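You operate a simulated robot arm through the tools that you are given. There is no shell and no other tool.

Carry out the task below with a simulated robot arm. There is one attempt and no reset: what you move stays moved.

Task
Put things in order on the desk top. At the end: the plain yellow cartridge stands where the teal drive (marked "NOTES") stood; the teal drive stands where the green paper ball stood; the green paper ball stands where the grey meter stood; the plain teal cartridge stands where the plain yellow cartridge stood; the grey meter stands on top of the blue pad; whatever was shut is shut again. Leave all else as you found it, and nothing knocked over.

It is judged by the outcome, as a careful person would: the job done as asked, and still so three seconds after it is handed in. It fails if anything else is knocked over, pushed out of place, dropped, spilled or broken.

Robot
A 7-joint arm with a two-finger parallel gripper, fixed in place. Base frame: the origin is at the foot of the arm, x ahead of it, y to its left, z up; the work surface is at about z = 0. Lengths are in m, angles in rad, forces in N, time in s.
With the tool pointing down near the work surface it reaches from about 0.24 to 0.62 m from the base axis. Its first joint turns from -1.152 to 1.152 rad. Payload 2.6 kg.
The tool frame sits at the grasp point between the pads (the TCP): z along the fingers, y along the line on which they close. The tips reach 0.03 m beyond it. The gripper opens to 0.094 m. The fingers are 0.028 m wide and 0.01 m thick; the gripper's body (0.05 by 0.096 m) begins 0.055 m behind the TCP.
Orientation is told as [roll, pitch, yaw] about the base's x, y, z axes, in that order, counted from this pose: with the fingers straight down and closing along the base's y, the tool's x points along the base's -x, its y along +y and its z along -z.

Tools
- The arm moves only by the tool drive_tool. Its argument "moves" is a list of rows, each an object (a shift or turn left out is 0, a gripper value left out holds the last) with "translation": the shift along the base's x, y, z in m, a list of three; "delta_rot": the turn, a rotation vector about the base's x, y, z in rad, a list of three; "jaw": the opening, from 0 (shut) to 1 (fully open). In form: [{"translation": [x, y, z], "delta_rot": [ax, ay, az], "jaw": jaw}, ...]. A call has 1 to 20 rows; each row is the pose to reach, as a shift and turn from the pose commanded when the call began. Rows are played at 5 a second. More than 0.05 m and 0.15 rad between two rows, or a gripper value outside its range, and nothing of the call is played. A pose out of reach is approached as far as the arm can. The call stops where the force on the tool passes 40 N (or 10 N more than at its start, if that is more) or the arm is blocked; 0.2 s more then pass. The fingers move at their own pace (about 0.072 m/s each) and stop on an object; they squeeze with about 28 N. The grip force told is the motor's: it shows also when the fingers shut on nothing. Time passes only in rows, and 0.2 s behind the last, so rows that repeat a pose let the fingers close. The reply holds the time, the measured pose of the TCP, the force on the tool along the base axes, the opening and the grip force, in the units named above and with some noise, with the torque about the TCP (base axes, N m) and any sound that the robot's microphone picked up.
- Cameras (640 x 400 px; columns grow to the right, rows downward): "scene" is fixed at [0.026, 0.4215, 0.5707]; the picture's right is [-0.86, -0.51, 0.00], its down [-0.26, 0.43, -0.86] and it looks along [0.44, -0.74, -0.51] (base axes); focal length 317 px, centre (320, 200). "wrist" rides on the gripper at [0.076, 0.014, -0.102] in the tool frame; the picture's right is [-0.18, 0.98, 0.00], its down [-0.75, -0.14, -0.64] and it looks along [-0.63, -0.12, 0.77] (tool axes); focal length 243 px, centre (320, 200). There is no depth. A picture from a camera that has moved, and an enlarged one, comes with that camera's place and axes in the base frame and with its lens.
- get_image(camera): a new picture of that camera. It takes no simulated time.
- inspect(camera, box): a new picture of the part [left, top, right, bottom] of that camera's present view, enlarged. It takes no simulated time.
- close_job(): hands the job in; it is judged then, once.

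Places have to be worked out from the pictures, the camera data and where the tool is seen. Open the gripper and draw the arm clear of the work before you hand the job in, unless the task says otherwise.

The tools are called by a JSON object that holds its "fn" and its "kwargs". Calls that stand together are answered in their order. drive_tool: Moves the arm, as the interface text tells. Its arguments: {"type":"object","properties":{"moves":{"type":"array","items":{"type":"object","properties":{"translation":{"type":"array","items":{"type":"number"}},"delta_rot":{"type":"array","items":{"type":"number"}},"jaw":{"type":"number"}}}}},"required":["moves"]} The other tools are called the same way: get_image (camera) takes a picture; inspect (camera, box) takes an enlarged picture of a part of a camera's view; close_job () hands the job in.

At the start:

```text
time_s: 0.0
tcp_pos: [0.3393, -0.2579, 0.3433]
ee_rot: [0.0, 0.001, 0.001]
contact_force: [-0.4, 0.2, 0.1]
wrist_torque: [0.0, 0.0, 0.01]
width: 0.0939
grasp_force: 0.1
```

scene: 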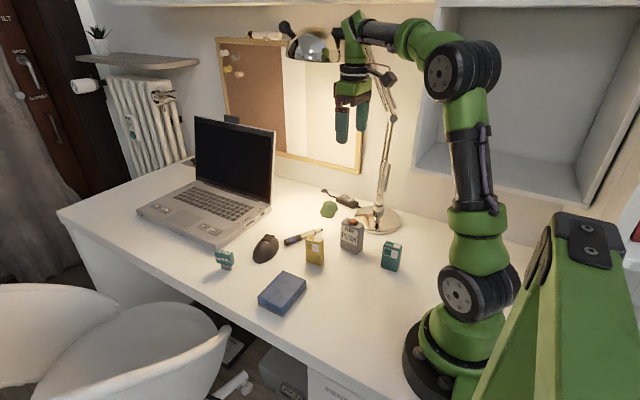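
wrist: 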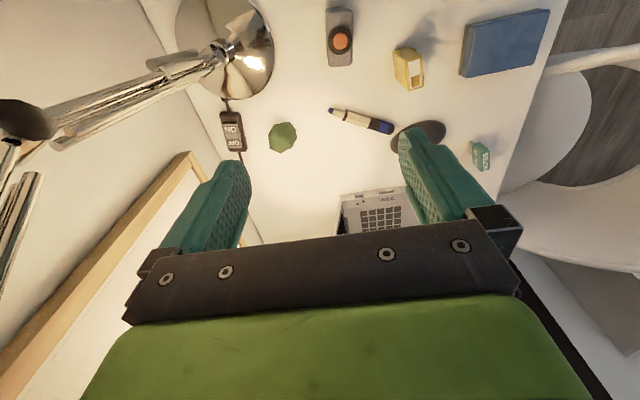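

I'll start by looking closely at the objects on the desk from both cameras to work out positions.

{"fn": "inspect", "kwargs": {"camera": "scene", "box": [190, 170, 430, 320]}}

{"fn": "inspect", "kwargs": {"camera": "wrist", "box": [200, 0, 560, 225]}}

```text
2.67 times, centred on (310, 245) of scene
camera zoom: at [0.026, 0.4215, 0.5707], right [-0.86, -0.51, 0.0], down [-0.26, 0.43, -0.86], along [0.44, -0.74, -0.51], focal length 846 px, centre (347, 80)
```

zoom: 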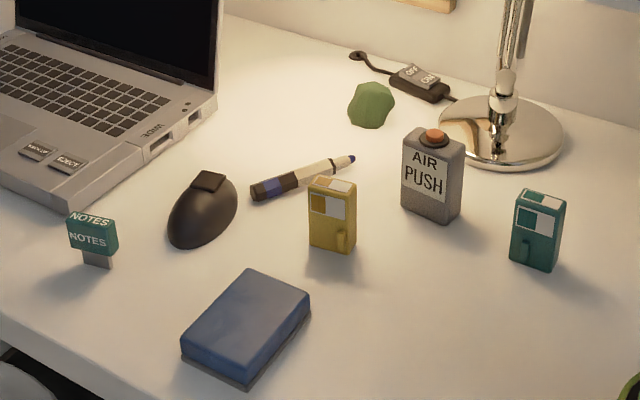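

```text
1.78 times, centred on (380, 112) of wrist
camera zoom: at [0.2638, -0.2423, 0.445], right [0.18, 0.98, 0.0], down [0.75, -0.14, 0.64], along [0.63, -0.12, -0.77], focal length 431 px, centre (213, 356)
```

zoom: 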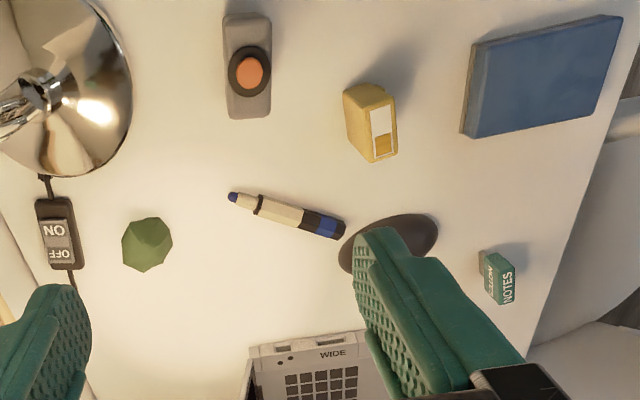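

The targets are all visible. I'll look closer at the lamp (obstacle), the drive and the pad so I can plan clear paths.

{"fn": "inspect", "kwargs": {"camera": "scene", "box": [240, 0, 440, 125]}}

{"fn": "inspect", "kwargs": {"camera": "scene", "box": [200, 220, 328, 320]}}

{"fn": "inspect", "kwargs": {"camera": "scene", "box": [296, 190, 424, 280]}}

```text
3.20 times, centred on (340, 62) of scene
camera zoom: at [0.026, 0.4215, 0.5707], right [-0.86, -0.51, 0.0], down [-0.26, 0.43, -0.86], along [0.44, -0.74, -0.51], focal length 1016 px, centre (256, 640)
```

zoom: 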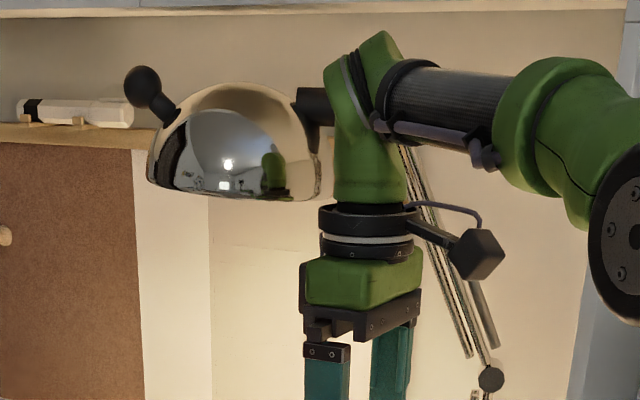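

```text
4.00 times, centred on (264, 270) of scene
camera zoom: at [0.026, 0.4215, 0.5707], right [-0.86, -0.51, 0.0], down [-0.26, 0.43, -0.86], along [0.44, -0.74, -0.51], focal length 1269 px, centre (544, -80)
```

zoom: 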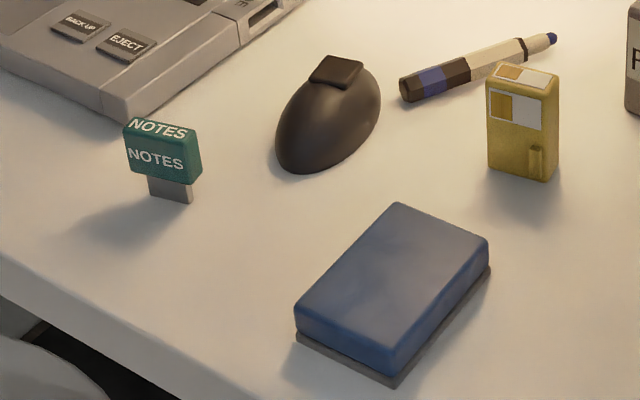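

```text
4.44 times, centred on (360, 235) of scene
camera zoom: at [0.026, 0.4215, 0.5707], right [-0.86, -0.51, 0.0], down [-0.26, 0.43, -0.86], along [0.44, -0.74, -0.51], focal length 1410 px, centre (142, 44)
```

zoom: 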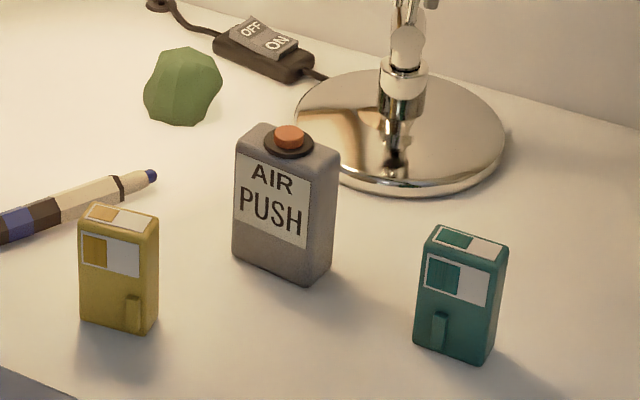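

Meter looks to be near [0.307, -0.223] aligned with the axes, the pad spans about x 0.341–0.405, y -0.041–0.056. I'll move above the meter at moderate height, and check with the wrist camera.

{"fn": "drive_tool", "kwargs": {"moves": [{"translation": [-0.008, 0.009, -0.035]}, {"translation": [-0.016, 0.018, -0.07]}, {"translation": [-0.024, 0.027, -0.105]}, {"translation": [-0.032, 0.035, -0.14]}, {"translation": [-0.032, 0.035, -0.14]}]}}

{"fn": "get_image", "kwargs": {"camera": "wrist"}}

{"fn": "get_image", "kwargs": {"camera": "scene"}}

```text
time_s: 1.2
tcp_pos: [0.3109, -0.2243, 0.2]
ee_rot: [0.0, 0.0, 0.002]
contact_force: [-0.9, -0.3, 1.0]
wrist_torque: [0.02, -0.02, 0.0]
width: 0.0939
grasp_force: 0.1
```

```text
taken
camera wrist: at [0.2338, -0.2091, 0.3038], right [0.18, 0.98, 0.0], down [0.75, -0.14, 0.64], along [0.63, -0.12, -0.77], focal length 243 px, centre (320, 200)
```

wrist: 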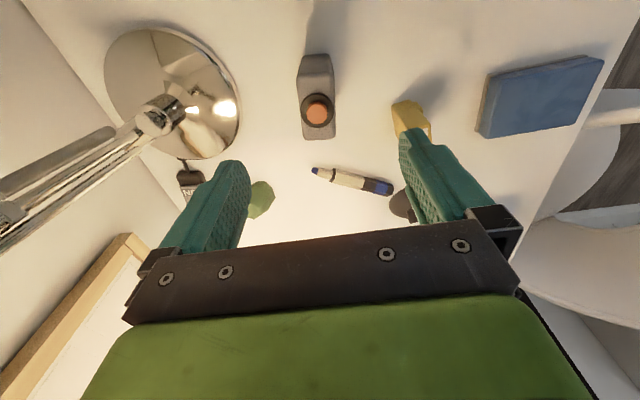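

```text
taken
```

scene: 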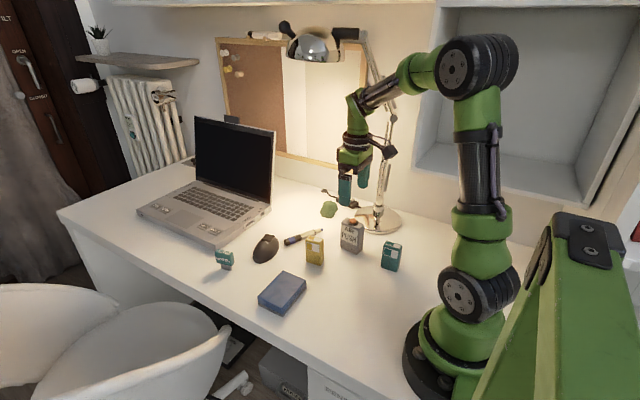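

Button estimate agrees from both views (~[0.308, -0.224]). I'll zoom in on the meter and pad for yaw and edges.

{"fn": "inspect", "kwargs": {"camera": "wrist", "box": [250, 20, 410, 170]}}

{"fn": "inspect", "kwargs": {"camera": "wrist", "box": [450, 30, 640, 150]}}

{"fn": "inspect", "kwargs": {"camera": "scene", "box": [240, 0, 440, 240]}}

```text
2.67 times, centred on (330, 95) of wrist
camera zoom: at [0.2338, -0.2091, 0.3038], right [0.18, 0.98, 0.0], down [0.75, -0.14, 0.64], along [0.63, -0.12, -0.77], focal length 647 px, centre (293, 480)
```

zoom: 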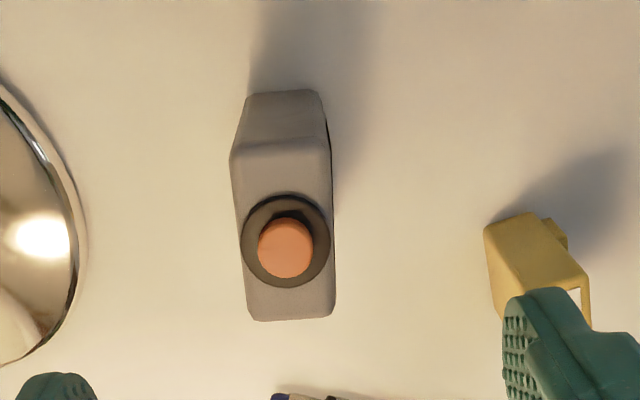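

```text
3.33 times, centred on (545, 90) of wrist
camera zoom: at [0.2338, -0.2091, 0.3038], right [0.18, 0.98, 0.0], down [0.75, -0.14, 0.64], along [0.63, -0.12, -0.77], focal length 809 px, centre (-430, 567)
```

zoom: 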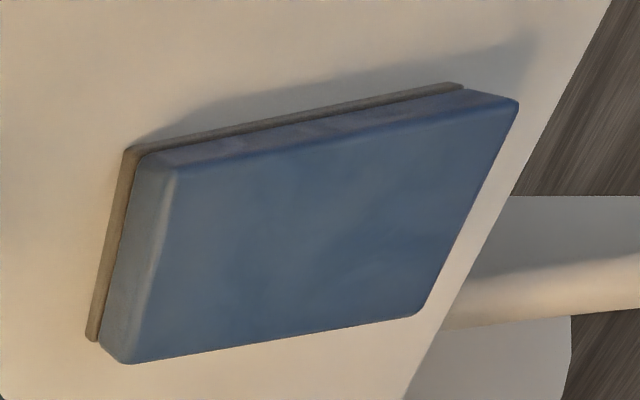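

```text
1.67 times, centred on (340, 120) of scene
camera zoom: at [0.026, 0.4215, 0.5707], right [-0.86, -0.51, 0.0], down [-0.26, 0.43, -0.86], along [0.44, -0.74, -0.51], focal length 529 px, centre (287, 333)
```

zoom: 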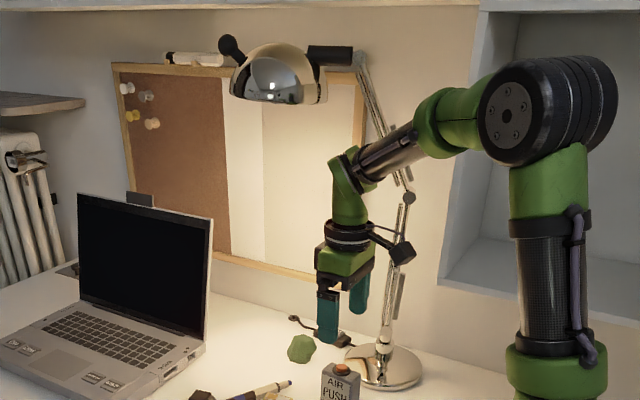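

Pad estimates from the two cameras differ by ~1 cm in y, so I'll hover directly over the pad and look straight down at it, which also shows the drive and cartridge.

{"fn": "drive_tool", "kwargs": {"moves": [{"translation": [0.011, 0.039, 0]}, {"translation": [0.022, 0.078, 0]}, {"translation": [0.033, 0.117, 0]}, {"translation": [0.044, 0.156, 0]}, {"translation": [0.055, 0.195, 0]}, {"translation": [0.0657, 0.233, 0]}, {"translation": [0.0657, 0.233, 0]}, {"translation": [0.0657, 0.233, 0]}]}}

{"fn": "get_image", "kwargs": {"camera": "wrist"}}

{"fn": "get_image", "kwargs": {"camera": "scene"}}

```text
time_s: 3.0
tcp_pos: [0.3776, 0.011, 0.2021]
ee_rot: [0.0, 0.001, 0.0]
contact_force: [0.5, 0.2, -0.4]
wrist_torque: [0.01, 0.02, -0.04]
width: 0.094
grasp_force: 0.2
```

```text
taken
camera wrist: at [0.3004, 0.0257, 0.3042], right [0.18, 0.98, 0.0], down [0.75, -0.14, 0.64], along [0.63, -0.12, -0.77], focal length 243 px, centre (320, 200)
```

wrist: 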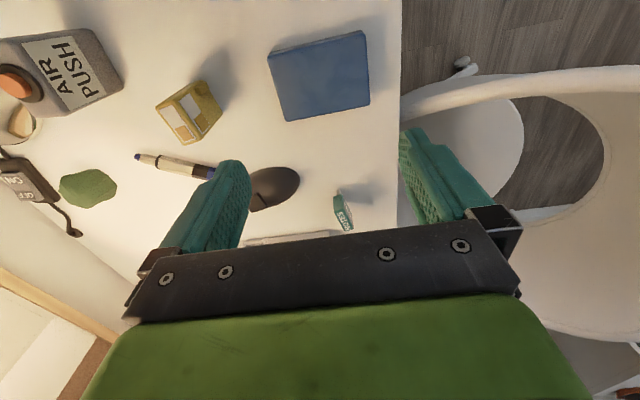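

```text
taken
```

scene: 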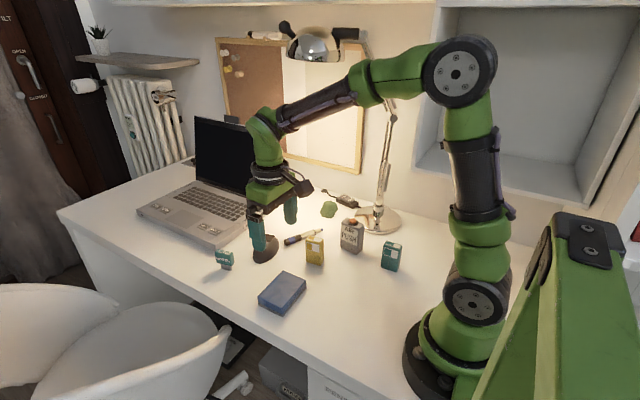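

{"fn": "inspect", "kwargs": {"camera": "wrist", "box": [240, 10, 400, 140]}}

{"fn": "inspect", "kwargs": {"camera": "wrist", "box": [240, 130, 420, 260]}}

{"fn": "inspect", "kwargs": {"camera": "wrist", "box": [40, 40, 240, 220]}}

```text
3.08 times, centred on (320, 75) of wrist
camera zoom: at [0.3004, 0.0257, 0.3042], right [0.18, 0.98, 0.0], down [0.75, -0.14, 0.64], along [0.63, -0.12, -0.77], focal length 746 px, centre (320, 585)
```

zoom: 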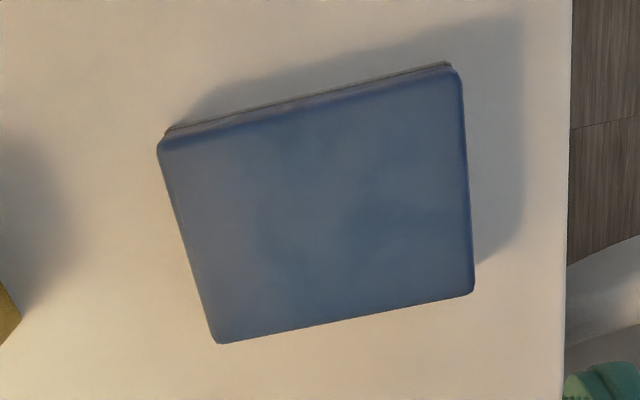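

```text
3.08 times, centred on (330, 195) of wrist
camera zoom: at [0.3004, 0.0257, 0.3042], right [0.18, 0.98, 0.0], down [0.75, -0.14, 0.64], along [0.63, -0.12, -0.77], focal length 746 px, centre (289, 215)
```

zoom: 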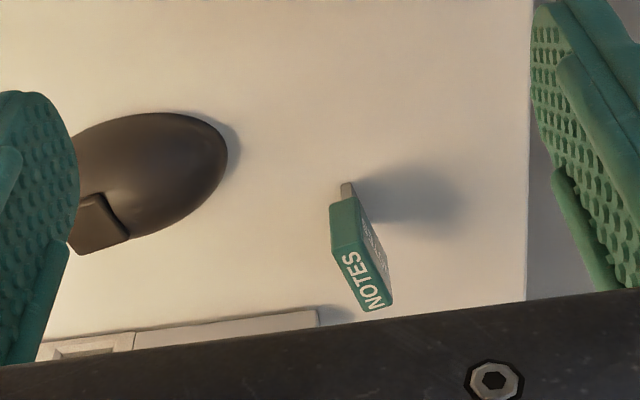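

```text
2.22 times, centred on (140, 130) of wrist
camera zoom: at [0.3004, 0.0257, 0.3042], right [0.18, 0.98, 0.0], down [0.75, -0.14, 0.64], along [0.63, -0.12, -0.77], focal length 539 px, centre (720, 356)
```

zoom: 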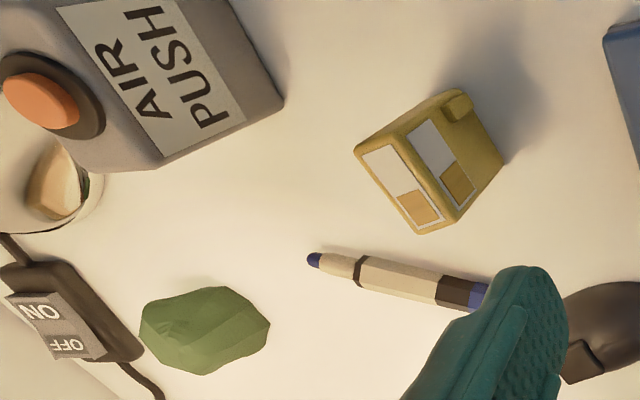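

Directly above, the pad measures x 0.337–0.405, y -0.035–0.065 (centre ≈ [0.371, 0.015]). Now I go back above the meter, with a slight turn, stopping with the tips just above it to check alignment.

{"fn": "drive_tool", "kwargs": {"moves": [{"translation": [-0.011, -0.039, 0]}, {"translation": [-0.022, -0.078, 0]}, {"translation": [-0.034, -0.118, 0]}, {"translation": [-0.045, -0.157, 0]}, {"translation": [-0.057, -0.197, 0]}, {"translation": [-0.0684, -0.2357, 0], "delta_rot": [0, 0, -0.06]}, {"translation": [-0.0684, -0.2357, -0.03], "delta_rot": [0, 0, -0.06]}, {"translation": [-0.0684, -0.2357, -0.06], "delta_rot": [0, 0, -0.06]}, {"translation": [-0.0684, -0.2357, -0.06], "delta_rot": [0, 0, -0.06]}, {"translation": [-0.0684, -0.2357, -0.06], "delta_rot": [0, 0, -0.06]}]}}

{"fn": "get_image", "kwargs": {"camera": "wrist"}}

{"fn": "inspect", "kwargs": {"camera": "scene", "box": [280, 130, 440, 280]}}

```text
time_s: 5.2
tcp_pos: [0.3073, -0.227, 0.1434]
ee_rot: [0.0, -0.001, -0.06]
contact_force: [0.4, -0.6, -1.0]
wrist_torque: [0.01, 0.01, 0.04]
width: 0.0941
grasp_force: 0.1
```

```text
taken
camera wrist: at [0.2306, -0.2077, 0.2459], right [0.24, 0.97, 0.0], down [0.74, -0.19, 0.64], along [0.62, -0.16, -0.77], focal length 243 px, centre (320, 200)
```

wrist: 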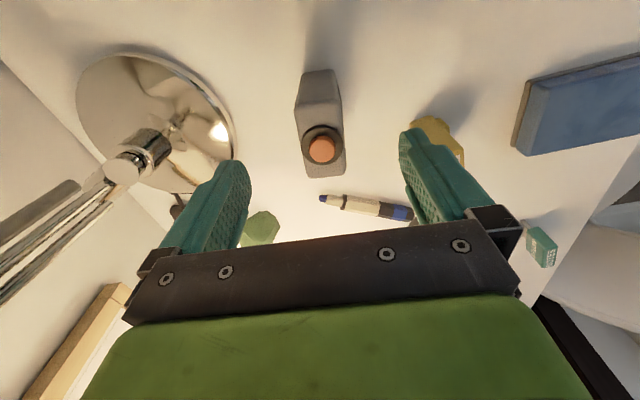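

```text
2.67 times, centred on (360, 205) of scene
camera zoom: at [0.026, 0.4215, 0.5707], right [-0.86, -0.51, 0.0], down [-0.26, 0.43, -0.86], along [0.44, -0.74, -0.51], focal length 846 px, centre (213, 187)
```

zoom: 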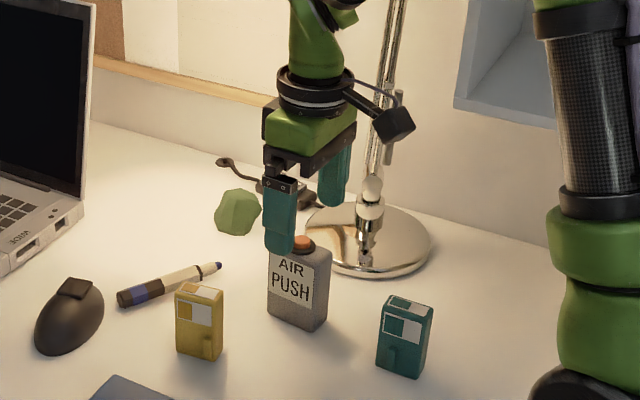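

{"fn": "inspect", "kwargs": {"camera": "wrist", "box": [270, 50, 370, 190]}}

```text
2.86 times, centred on (320, 120) of wrist
camera zoom: at [0.2306, -0.2077, 0.2459], right [0.24, 0.97, 0.0], down [0.74, -0.19, 0.64], along [0.62, -0.16, -0.77], focal length 693 px, centre (320, 429)
```

zoom: 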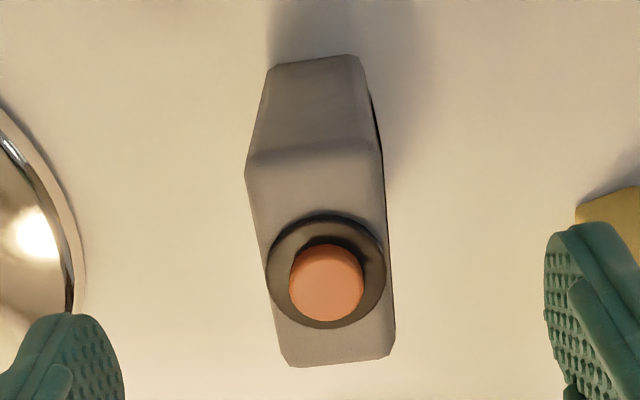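

The meter is turned about -0.115 rad in yaw; I'll add the remaining turn, descend to TCP z≈0.06 (tips ~0.03) and close gently on its sides.

{"fn": "drive_tool", "kwargs": {"moves": [{"translation": [0.0044, 0.0017, 0], "delta_rot": [0, 0, -0.055]}, {"translation": [0.0044, 0.0017, -0.02], "delta_rot": [0, 0, -0.055]}, {"translation": [0.0044, 0.0017, -0.04], "delta_rot": [0, 0, -0.055]}, {"translation": [0.0044, 0.0017, -0.06], "delta_rot": [0, 0, -0.055]}, {"translation": [0.0044, 0.0017, -0.075], "delta_rot": [0, 0, -0.055]}, {"translation": [0.0044, 0.0017, -0.083], "delta_rot": [0, 0, -0.055]}, {"translation": [0.0044, 0.0017, -0.083], "delta_rot": [0, 0, -0.055]}]}}

{"fn": "get_image", "kwargs": {"camera": "wrist"}}

{"fn": "inspect", "kwargs": {"camera": "scene", "box": [280, 130, 440, 280]}}

```text
time_s: 6.8
tcp_pos: [0.311, -0.2233, 0.0613]
ee_rot: [0.0, 0.001, -0.114]
contact_force: [-0.1, -0.8, -0.4]
wrist_torque: [-0.01, 0.0, 0.03]
width: 0.0942
grasp_force: 0.1
```

```text
taken
camera wrist: at [0.2369, -0.2001, 0.1621], right [0.3, 0.95, 0.0], down [0.73, -0.23, 0.64], along [0.61, -0.19, -0.77], focal length 243 px, centre (320, 200)
```

wrist: 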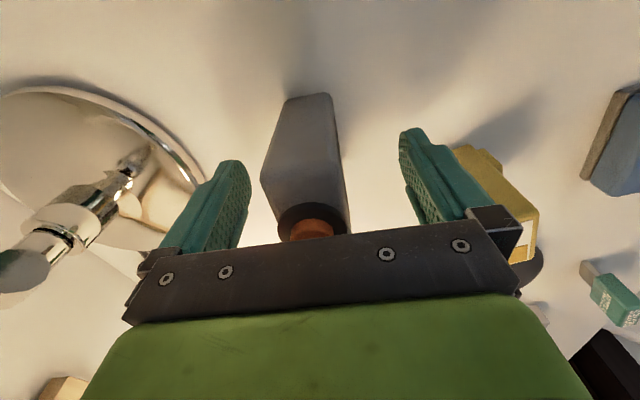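

```text
2.67 times, centred on (360, 205) of scene
camera zoom: at [0.026, 0.4215, 0.5707], right [-0.86, -0.51, 0.0], down [-0.26, 0.43, -0.86], along [0.44, -0.74, -0.51], focal length 846 px, centre (213, 187)
```

zoom: 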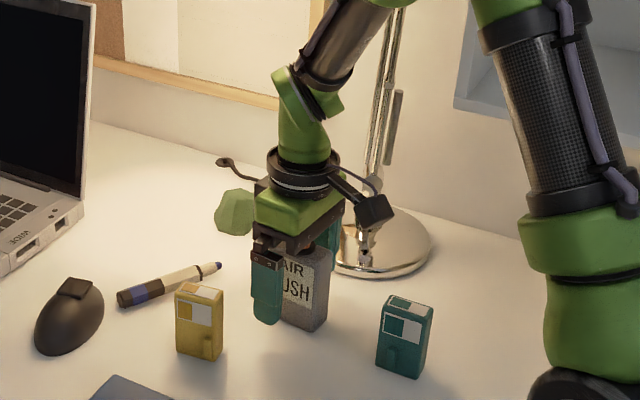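

The fingers straddle the meter with no contact; it sits about 3 mm toward -y of the centre line. I'll nudge over and close.

{"fn": "drive_tool", "kwargs": {"moves": [{"translation": [0, -0.003, 0]}, {"translation": [0, -0.003, 0], "jaw": 0.5}, {"translation": [0, -0.003, 0], "jaw": 0.2}, {"translation": [0, -0.003, 0], "jaw": 0.0}, {"translation": [0, -0.003, 0], "jaw": 0.0}, {"translation": [0, -0.003, 0], "jaw": 0.0}, {"translation": [0, -0.003, 0], "jaw": 0.0}]}}

{"fn": "get_image", "kwargs": {"camera": "wrist"}}

```text
time_s: 8.4
tcp_pos: [0.3118, -0.2258, 0.0597]
ee_rot: [-0.001, 0.001, -0.116]
contact_force: [0.7, -0.9, -0.4]
wrist_torque: [0.0, 0.0, -0.02]
width: 0.0358
grasp_force: 27.6
```

```text
taken
camera wrist: at [0.2369, -0.203, 0.1621], right [0.3, 0.96, 0.0], down [0.73, -0.23, 0.64], along [0.61, -0.19, -0.77], focal length 243 px, centre (320, 200)
```

wrist: 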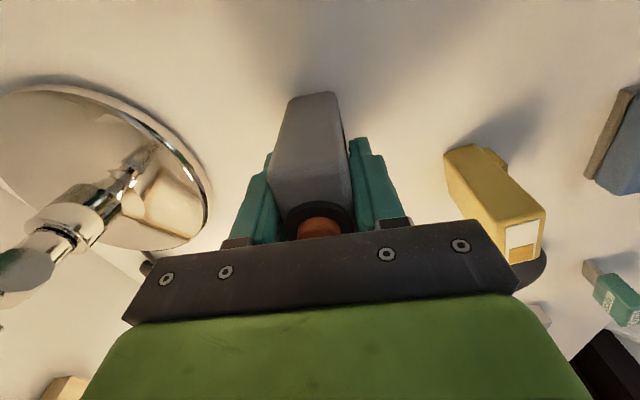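

The meter is held (width 0.036, 27.6 N), its centre at about [0.311, -0.226]. I'll lift straight up and carry it over to above the pad centre, turning it to line up with the pad.

{"fn": "drive_tool", "kwargs": {"moves": [{"translation": [0, 0, 0.01]}, {"translation": [0, 0, 0.03]}, {"translation": [0, 0, 0.06]}, {"translation": [0, 0, 0.09]}, {"translation": [0, 0, 0.11]}, {"translation": [0.008, 0.032, 0.11], "delta_rot": [0, 0, 0.02]}, {"translation": [0.016, 0.064, 0.11], "delta_rot": [0, 0, 0.04]}, {"translation": [0.024, 0.096, 0.11], "delta_rot": [0, 0, 0.06]}, {"translation": [0.032, 0.128, 0.11], "delta_rot": [0, 0, 0.08]}, {"translation": [0.04, 0.16, 0.11], "delta_rot": [0, 0, 0.1]}, {"translation": [0.048, 0.192, 0.11], "delta_rot": [0, 0, 0.12]}, {"translation": [0.055, 0.22, 0.11], "delta_rot": [0, 0, 0.14]}, {"translation": [0.0602, 0.2407, 0.11], "delta_rot": [0, 0, 0.145]}, {"translation": [0.0602, 0.2407, 0.11], "delta_rot": [0, 0, 0.145]}, {"translation": [0.0602, 0.2407, 0.11], "delta_rot": [0, 0, 0.145]}]}}

{"fn": "get_image", "kwargs": {"camera": "wrist"}}

{"fn": "get_image", "kwargs": {"camera": "scene"}}

```text
time_s: 11.6
tcp_pos: [0.3711, 0.0158, 0.1698]
ee_rot: [-0.001, -0.001, 0.03]
contact_force: [-0.9, -0.1, -0.7]
wrist_torque: [-0.01, 0.02, 0.0]
width: 0.0359
grasp_force: 27.8
```

```text
taken
camera wrist: at [0.2929, 0.0283, 0.2729], right [0.16, 0.99, 0.0], down [0.76, -0.12, 0.64], along [0.63, -0.1, -0.77], focal length 243 px, centre (320, 200)
```

wrist: 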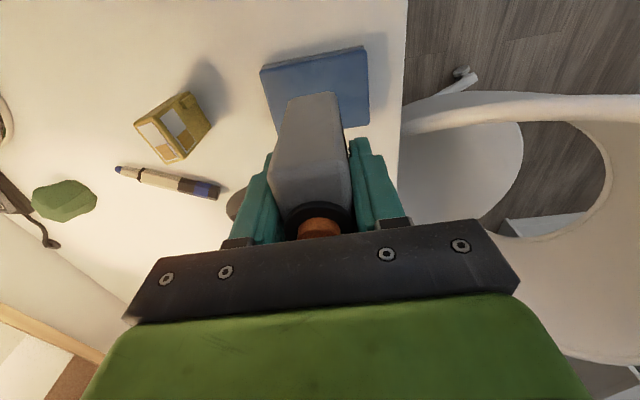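

```text
taken
```

scene: 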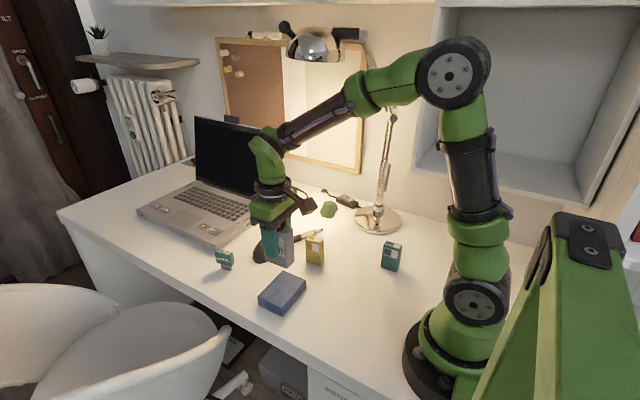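

Meter hangs over the pad, aligned. I'll lower it to just above the pad surface first.

{"fn": "drive_tool", "kwargs": {"moves": [{"translation": [0, -0.001, -0.025]}, {"translation": [0, -0.001, -0.05]}, {"translation": [0, -0.001, -0.07]}, {"translation": [0, -0.001, -0.078]}, {"translation": [0, -0.001, -0.08]}, {"translation": [0, -0.001, -0.08]}]}}

{"fn": "inspect", "kwargs": {"camera": "scene", "box": [220, 200, 340, 320]}}

{"fn": "get_image", "kwargs": {"camera": "wrist"}}

```text
time_s: 13.0
tcp_pos: [0.3704, 0.0135, 0.089]
ee_rot: [-0.002, -0.001, 0.028]
contact_force: [-2.2, 0.9, 9.9]
wrist_torque: [0.01, 0.24, -0.02]
width: 0.0359
grasp_force: 27.1
```

```text
3.33 times, centred on (280, 260) of scene
camera zoom: at [0.0259, 0.4215, 0.5707], right [-0.86, -0.51, 0.0], down [-0.26, 0.43, -0.86], along [0.44, -0.74, -0.51], focal length 1058 px, centre (453, 0)
```

zoom: 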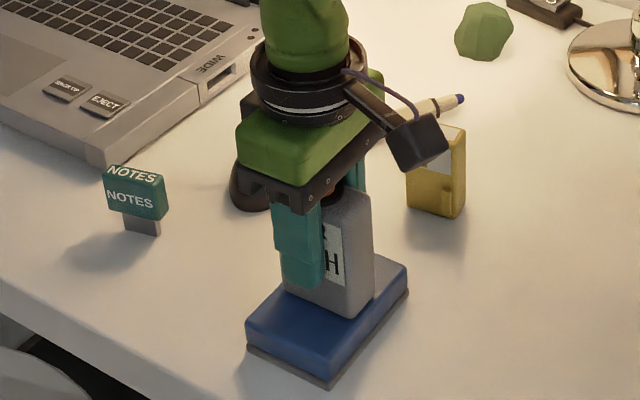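

```text
taken
camera wrist: at [0.2925, 0.0263, 0.192], right [0.16, 0.99, 0.0], down [0.76, -0.12, 0.64], along [0.63, -0.1, -0.77], focal length 243 px, centre (320, 200)
```

wrist: 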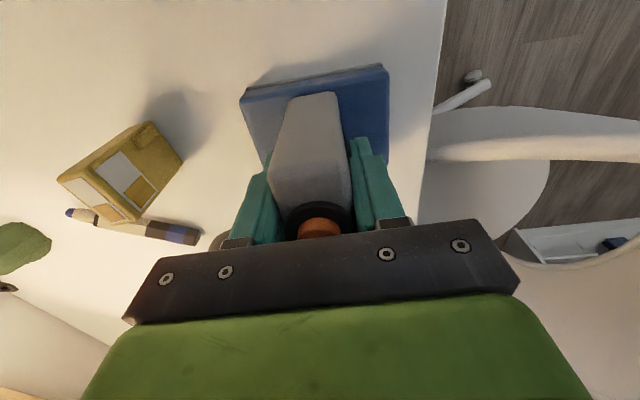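

Contact already (9.9 N), so the pad is about 0.028 high; the meter is slightly toward the -x edge of the pad. I'll lift a few mm, shift +4 mm in x, and lower again gently.

{"fn": "drive_tool", "kwargs": {"moves": [{"translation": [0, 0, 0.006]}, {"translation": [0.004, 0, 0.008]}, {"translation": [0.004, 0, 0.008]}, {"translation": [0.004, 0, 0.005]}, {"translation": [0.004, 0, 0.003]}, {"translation": [0.004, 0, 0.0015]}, {"translation": [0.004, 0, 0.0015]}]}}

{"fn": "inspect", "kwargs": {"camera": "scene", "box": [220, 200, 340, 320]}}

```text
time_s: 14.6
tcp_pos: [0.3742, 0.0141, 0.0907]
ee_rot: [0.0, 0.0, 0.029]
contact_force: [-0.5, -0.2, -1.2]
wrist_torque: [0.0, 0.0, 0.01]
width: 0.0356
grasp_force: 28.4
```

```text
3.33 times, centred on (280, 260) of scene
camera zoom: at [0.026, 0.4215, 0.5707], right [-0.86, -0.51, 0.0], down [-0.26, 0.43, -0.86], along [0.44, -0.74, -0.51], focal length 1058 px, centre (453, 0)
```

zoom: 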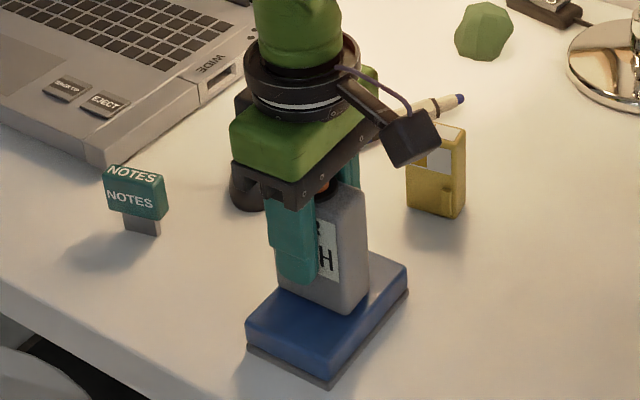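

No contact yet and it's now well centred; lowering in half-millimetre steps until a light touch.

{"fn": "drive_tool", "kwargs": {"moves": [{"translation": [0, 0, -0.0007]}, {"translation": [0, 0, -0.0013]}, {"translation": [0, 0, -0.0013]}]}}

```text
time_s: 15.4
tcp_pos: [0.3745, 0.0138, 0.0892]
ee_rot: [0.0, -0.001, 0.03]
contact_force: [-0.4, -0.1, 2.3]
wrist_torque: [-0.01, 0.05, -0.02]
width: 0.0361
grasp_force: 28.0
```

Light contact (2.3 N). I'll release slowly, and check it stands before withdrawing.

{"fn": "drive_tool", "kwargs": {"moves": [{"jaw": 0.42}, {"jaw": 0.5}, {"jaw": 0.65}, {"jaw": 0.8}, {"jaw": 0.8}]}}

{"fn": "get_image", "kwargs": {"camera": "wrist"}}

{"fn": "inspect", "kwargs": {"camera": "scene", "box": [220, 200, 340, 320]}}

```text
time_s: 16.6
tcp_pos: [0.3735, 0.0132, 0.0898]
ee_rot: [0.001, -0.001, 0.029]
contact_force: [0.2, -0.1, -0.2]
wrist_torque: [0.0, -0.01, 0.05]
width: 0.0752
grasp_force: 0.0
```

```text
taken
camera wrist: at [0.2971, 0.0261, 0.192], right [0.16, 0.99, 0.0], down [0.76, -0.12, 0.64], along [0.63, -0.1, -0.77], focal length 243 px, centre (320, 200)
```

wrist: 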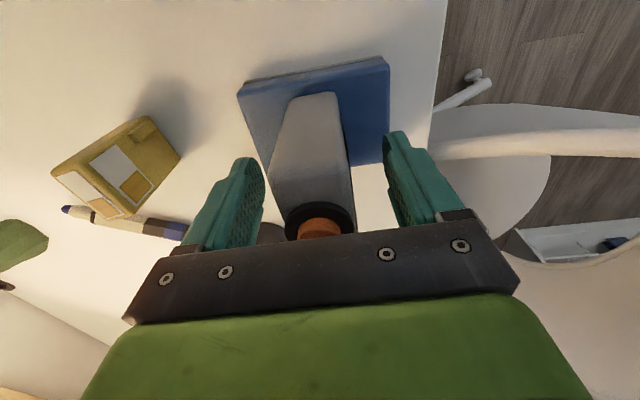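

```text
3.33 times, centred on (280, 260) of scene
camera zoom: at [0.026, 0.4215, 0.5707], right [-0.86, -0.51, 0.0], down [-0.26, 0.43, -0.86], along [0.44, -0.74, -0.51], focal length 1058 px, centre (453, 0)
```

zoom: 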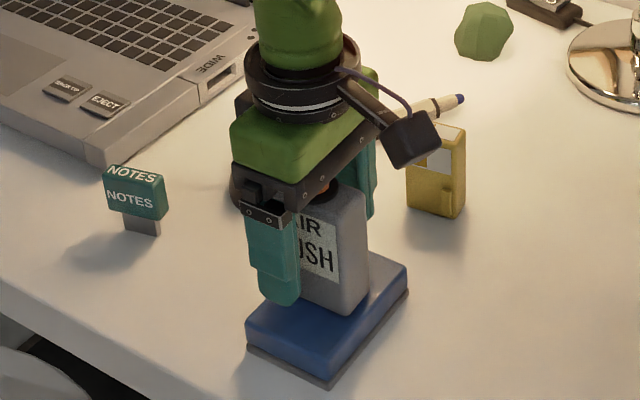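

The meter stands firmly on the pad. I'll rise clear, then travel at modest height (staying well under the lamp head) to hover over the green ball.

{"fn": "drive_tool", "kwargs": {"moves": [{"translation": [0, 0, 0.03], "jaw": 0.8}, {"translation": [0, 0, 0.06]}, {"translation": [0, 0, 0.09]}, {"translation": [0, 0, 0.11]}, {"translation": [0.007, -0.035, 0.11], "jaw": 1.0}, {"translation": [0.014, -0.07, 0.11]}, {"translation": [0.021, -0.105, 0.11]}, {"translation": [0.028, -0.14, 0.105]}, {"translation": [0.035, -0.175, 0.1]}, {"translation": [0.042, -0.21, 0.09]}, {"translation": [0.049, -0.245, 0.08]}, {"translation": [0.056, -0.28, 0.07]}, {"translation": [0.062, -0.315, 0.06]}, {"translation": [0.0665, -0.345, 0.05]}, {"translation": [0.0665, -0.345, 0.05]}]}}

{"fn": "get_image", "kwargs": {"camera": "wrist"}}

{"fn": "get_image", "kwargs": {"camera": "scene"}}

```text
time_s: 19.8
tcp_pos: [0.4386, -0.3308, 0.139]
ee_rot: [0.0, 0.001, 0.032]
contact_force: [-0.5, -0.1, -0.2]
wrist_torque: [0.01, 0.0, 0.01]
width: 0.0942
grasp_force: 0.0
```

```text
taken
camera wrist: at [0.3617, -0.3181, 0.241], right [0.15, 0.99, 0.0], down [0.76, -0.12, 0.64], along [0.63, -0.1, -0.77], focal length 243 px, centre (320, 200)
```

wrist: 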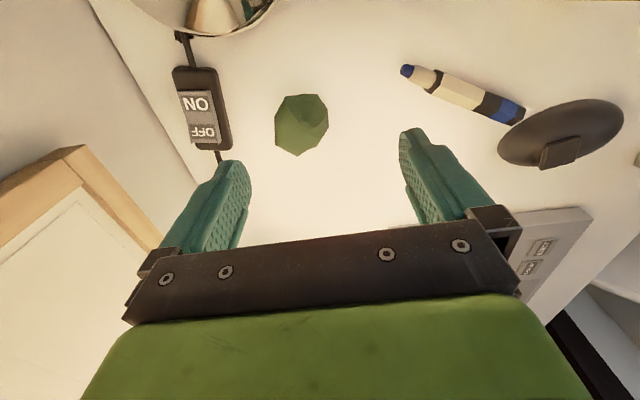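

```text
taken
```

scene: 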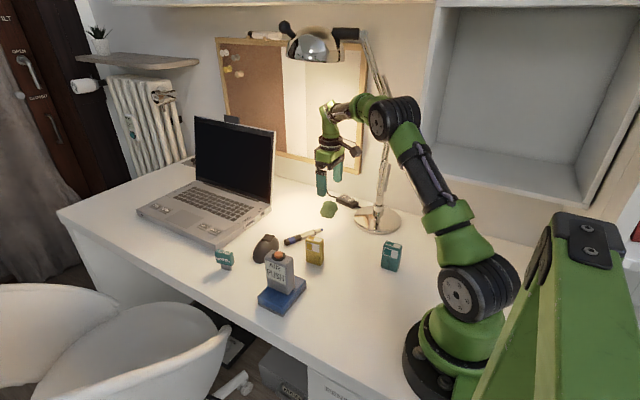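

{"fn": "inspect", "kwargs": {"camera": "wrist", "box": [240, 70, 380, 180]}}

{"fn": "inspect", "kwargs": {"camera": "scene", "box": [290, 80, 410, 240]}}

```text
3.64 times, centred on (310, 125) of wrist
camera zoom: at [0.3617, -0.3181, 0.241], right [0.15, 0.99, 0.0], down [0.76, -0.12, 0.64], along [0.63, -0.1, -0.77], focal length 882 px, centre (356, 473)
```

zoom: 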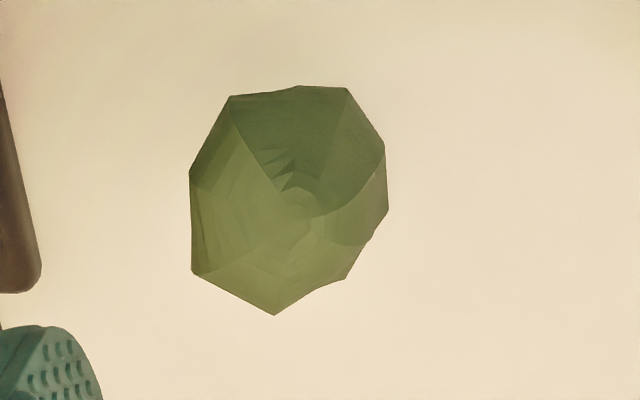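

```text
2.50 times, centred on (350, 160) of scene
camera zoom: at [0.026, 0.4215, 0.5707], right [-0.86, -0.51, 0.0], down [-0.26, 0.43, -0.86], along [0.44, -0.74, -0.51], focal length 793 px, centre (245, 300)
```

zoom: 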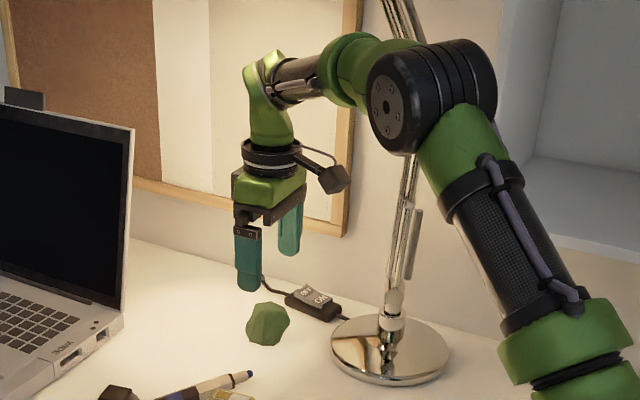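

Both cameras agree the ball is at about [0.452, -0.349], ~5 cm wide with flattish sides facing the fingers. I'll set the opening to ~8 cm (to clear the switch box) and descend to TCP z≈0.036.

{"fn": "drive_tool", "kwargs": {"moves": [{"translation": [0.0134, -0.0194, 0], "jaw": 0.85}, {"translation": [0.0134, -0.0194, -0.03]}, {"translation": [0.0134, -0.0194, -0.06]}, {"translation": [0.0134, -0.0194, -0.08]}, {"translation": [0.0134, -0.0194, -0.095]}, {"translation": [0.0134, -0.0194, -0.103]}, {"translation": [0.0134, -0.0194, -0.103]}]}}

{"fn": "get_image", "kwargs": {"camera": "wrist"}}

{"fn": "inspect", "kwargs": {"camera": "scene", "box": [270, 120, 410, 240]}}

```text
time_s: 21.4
tcp_pos: [0.4548, -0.3516, 0.0371]
ee_rot: [0.0, 0.0, 0.029]
contact_force: [-0.1, 0.0, 0.5]
wrist_torque: [0.0, 0.01, 0.01]
width: 0.0798
grasp_force: 0.1
```

```text
taken
camera wrist: at [0.3771, -0.3391, 0.1394], right [0.16, 0.99, 0.0], down [0.76, -0.12, 0.64], along [0.63, -0.1, -0.77], focal length 243 px, centre (320, 200)
```

wrist: 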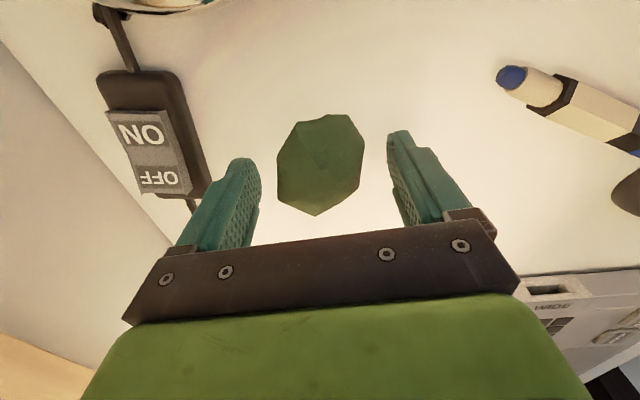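

```text
3.33 times, centred on (340, 180) of scene
camera zoom: at [0.026, 0.4215, 0.5707], right [-0.86, -0.51, 0.0], down [-0.26, 0.43, -0.86], along [0.44, -0.74, -0.51], focal length 1058 px, centre (253, 267)
```

zoom: 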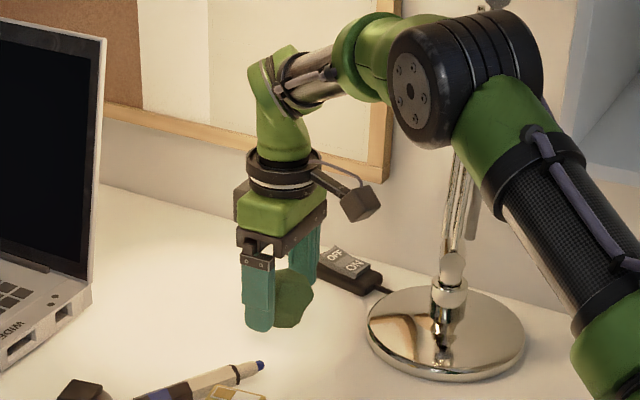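

The ball is centred between the fingers at [0.4535, -0.351]. I'll close gradually.

{"fn": "drive_tool", "kwargs": {"moves": [{"jaw": 0.65}, {"jaw": 0.55}, {"jaw": 0.45}, {"jaw": 0.35}, {"jaw": 0.3}, {"jaw": 0.3}]}}

{"fn": "get_image", "kwargs": {"camera": "wrist"}}

```text
time_s: 22.8
tcp_pos: [0.4544, -0.3512, 0.0384]
ee_rot: [0.0, -0.001, 0.03]
contact_force: [0.2, -0.1, -0.3]
wrist_torque: [0.0, 0.01, -0.02]
width: 0.04
grasp_force: 27.6
```

```text
taken
camera wrist: at [0.3771, -0.3391, 0.1396], right [0.16, 0.99, 0.0], down [0.76, -0.12, 0.64], along [0.63, -0.1, -0.77], focal length 243 px, centre (320, 200)
```

wrist: 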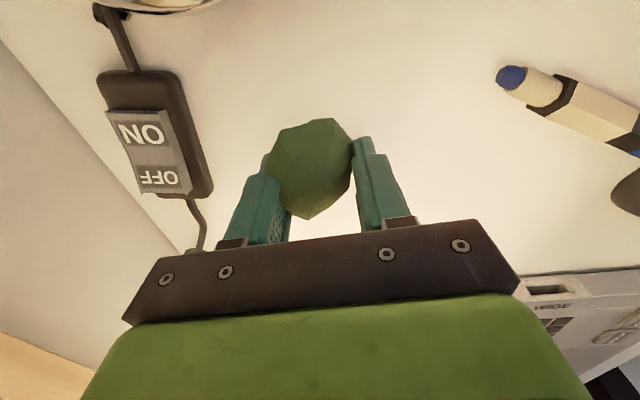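

Ball gripped (width 0.040). I'll lift gently and look before carrying.

{"fn": "drive_tool", "kwargs": {"moves": [{"translation": [0, 0, 0.005]}, {"translation": [0, 0, 0.02]}, {"translation": [0, 0, 0.04]}, {"translation": [0, 0, 0.06]}, {"translation": [0, 0, 0.08]}, {"translation": [0, 0, 0.08]}]}}

{"fn": "get_image", "kwargs": {"camera": "wrist"}}

{"fn": "inspect", "kwargs": {"camera": "scene", "box": [270, 120, 410, 240]}}

```text
time_s: 24.2
tcp_pos: [0.4575, -0.3517, 0.1168]
ee_rot: [-0.001, 0.0, 0.031]
contact_force: [-0.2, 0.5, 0.3]
wrist_torque: [0.03, -0.03, -0.01]
width: 0.0396
grasp_force: 27.5
```

```text
taken
camera wrist: at [0.3782, -0.3393, 0.2196], right [0.16, 0.99, 0.0], down [0.76, -0.12, 0.64], along [0.63, -0.1, -0.77], focal length 243 px, centre (320, 200)
```

wrist: 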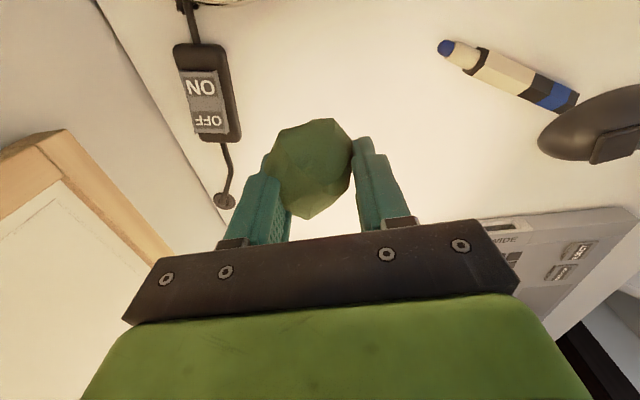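

```text
3.33 times, centred on (340, 180) of scene
camera zoom: at [0.026, 0.4215, 0.5707], right [-0.86, -0.51, 0.0], down [-0.26, 0.43, -0.86], along [0.44, -0.74, -0.51], focal length 1058 px, centre (253, 267)
```

zoom: 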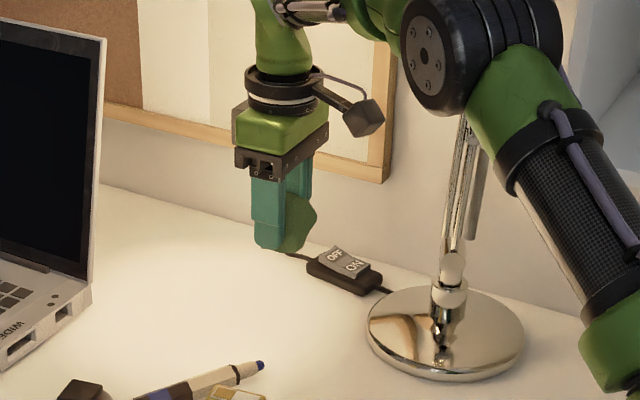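

The ball is held firmly. I'll carry it low to above the meter's old spot [0.311, -0.226] and stop a little above the desk.

{"fn": "drive_tool", "kwargs": {"moves": [{"translation": [-0.024, 0.022, 0]}, {"translation": [-0.048, 0.044, 0]}, {"translation": [-0.072, 0.066, 0]}, {"translation": [-0.096, 0.088, 0]}, {"translation": [-0.12, 0.11, 0]}, {"translation": [-0.1438, 0.131, 0]}, {"translation": [-0.1438, 0.131, -0.02]}, {"translation": [-0.1438, 0.131, -0.045]}, {"translation": [-0.1438, 0.131, -0.065]}, {"translation": [-0.1438, 0.131, -0.072]}, {"translation": [-0.1438, 0.131, -0.072]}]}}

{"fn": "get_image", "kwargs": {"camera": "wrist"}}

{"fn": "inspect", "kwargs": {"camera": "scene", "box": [290, 170, 420, 280]}}

```text
time_s: 26.6
tcp_pos: [0.3118, -0.2221, 0.0439]
ee_rot: [0.001, 0.0, 0.029]
contact_force: [0.4, -0.1, 0.2]
wrist_torque: [-0.03, 0.0, 0.02]
width: 0.0393
grasp_force: 28.3
```

```text
taken
camera wrist: at [0.2339, -0.2086, 0.1469], right [0.16, 0.99, 0.0], down [0.76, -0.12, 0.64], along [0.63, -0.1, -0.77], focal length 243 px, centre (320, 200)
```

wrist: 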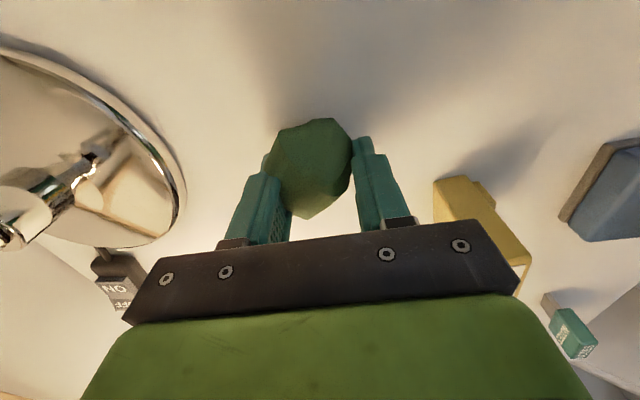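

```text
3.64 times, centred on (355, 225) of scene
camera zoom: at [0.026, 0.4215, 0.5707], right [-0.86, -0.51, 0.0], down [-0.26, 0.43, -0.86], along [0.44, -0.74, -0.51], focal length 1154 px, centre (193, 109)
```

zoom: 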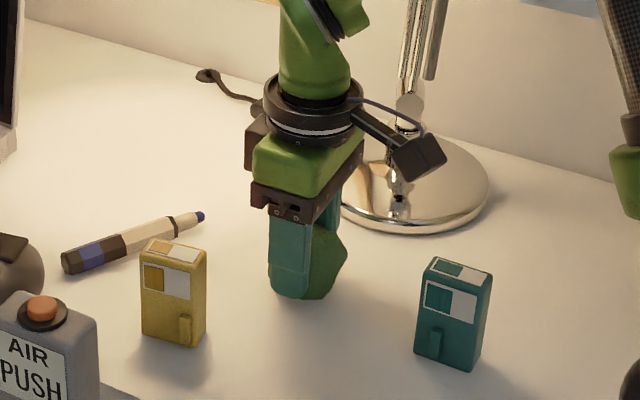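

Over the spot; now lowering the last ~7 mm with small steps.

{"fn": "drive_tool", "kwargs": {"moves": [{"translation": [0, 0, -0.003]}, {"translation": [0, 0, -0.005]}, {"translation": [0, 0, -0.0065]}, {"translation": [0, 0, -0.0065]}]}}

```text
time_s: 27.6
tcp_pos: [0.3109, -0.22, 0.0382]
ee_rot: [-0.001, 0.0, 0.029]
contact_force: [0.7, 0.0, -0.2]
wrist_torque: [-0.01, -0.01, 0.01]
width: 0.0393
grasp_force: 28.1
```

{"fn": "drive_tool", "kwargs": {"moves": [{"translation": [0, 0, -0.001]}, {"translation": [0, 0, -0.001]}]}}

{"fn": "inspect", "kwargs": {"camera": "scene", "box": [320, 200, 400, 270]}}

```text
time_s: 28.2
tcp_pos: [0.3111, -0.2201, 0.0392]
ee_rot: [-0.002, -0.001, 0.029]
contact_force: [-2.7, -0.1, 9.7]
wrist_torque: [-0.21, 0.03, -0.06]
width: 0.0394
grasp_force: 27.6
```

```text
5.71 times, centred on (360, 235) of scene
camera zoom: at [0.0259, 0.4215, 0.5707], right [-0.86, -0.51, 0.0], down [-0.26, 0.43, -0.86], along [0.44, -0.74, -0.51], focal length 1813 px, centre (91, 0)
```

zoom: 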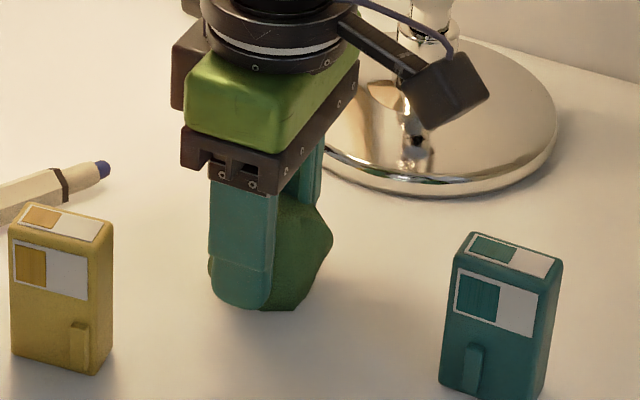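

Contact at 9.7 N; I'll ease up by under a millimetre and open slowly.

{"fn": "drive_tool", "kwargs": {"moves": [{"translation": [0, 0, 0.0007]}, {"translation": [0, 0, 0.0007], "jaw": 0.46}, {"translation": [0, 0, 0.0007], "jaw": 0.55}, {"translation": [0, 0, 0.0007], "jaw": 0.7}, {"translation": [0, 0, 0.0007], "jaw": 0.85}, {"translation": [0, 0, 0.0007], "jaw": 0.85}]}}

{"fn": "get_image", "kwargs": {"camera": "wrist"}}

{"fn": "inspect", "kwargs": {"camera": "scene", "box": [320, 200, 400, 270]}}

```text
time_s: 29.6
tcp_pos: [0.3101, -0.2195, 0.0384]
ee_rot: [0.0, 0.001, 0.029]
contact_force: [0.3, 0.3, -0.3]
wrist_torque: [0.01, 0.0, 0.01]
width: 0.0799
grasp_force: 0.0
```

```text
taken
camera wrist: at [0.2334, -0.2072, 0.1406], right [0.16, 0.99, 0.0], down [0.76, -0.12, 0.64], along [0.63, -0.1, -0.77], focal length 243 px, centre (320, 200)
```

wrist: 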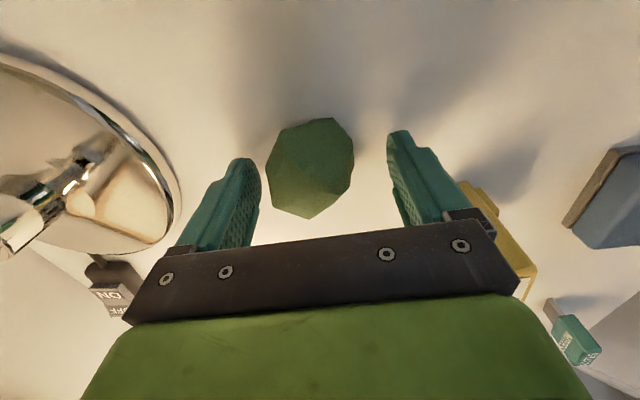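

```text
5.71 times, centred on (360, 235) of scene
camera zoom: at [0.026, 0.4215, 0.5707], right [-0.86, -0.51, 0.0], down [-0.26, 0.43, -0.86], along [0.44, -0.74, -0.51], focal length 1813 px, centre (91, 0)
```

zoom: 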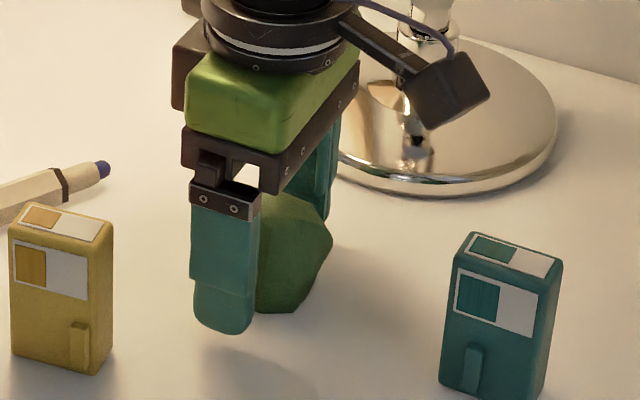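

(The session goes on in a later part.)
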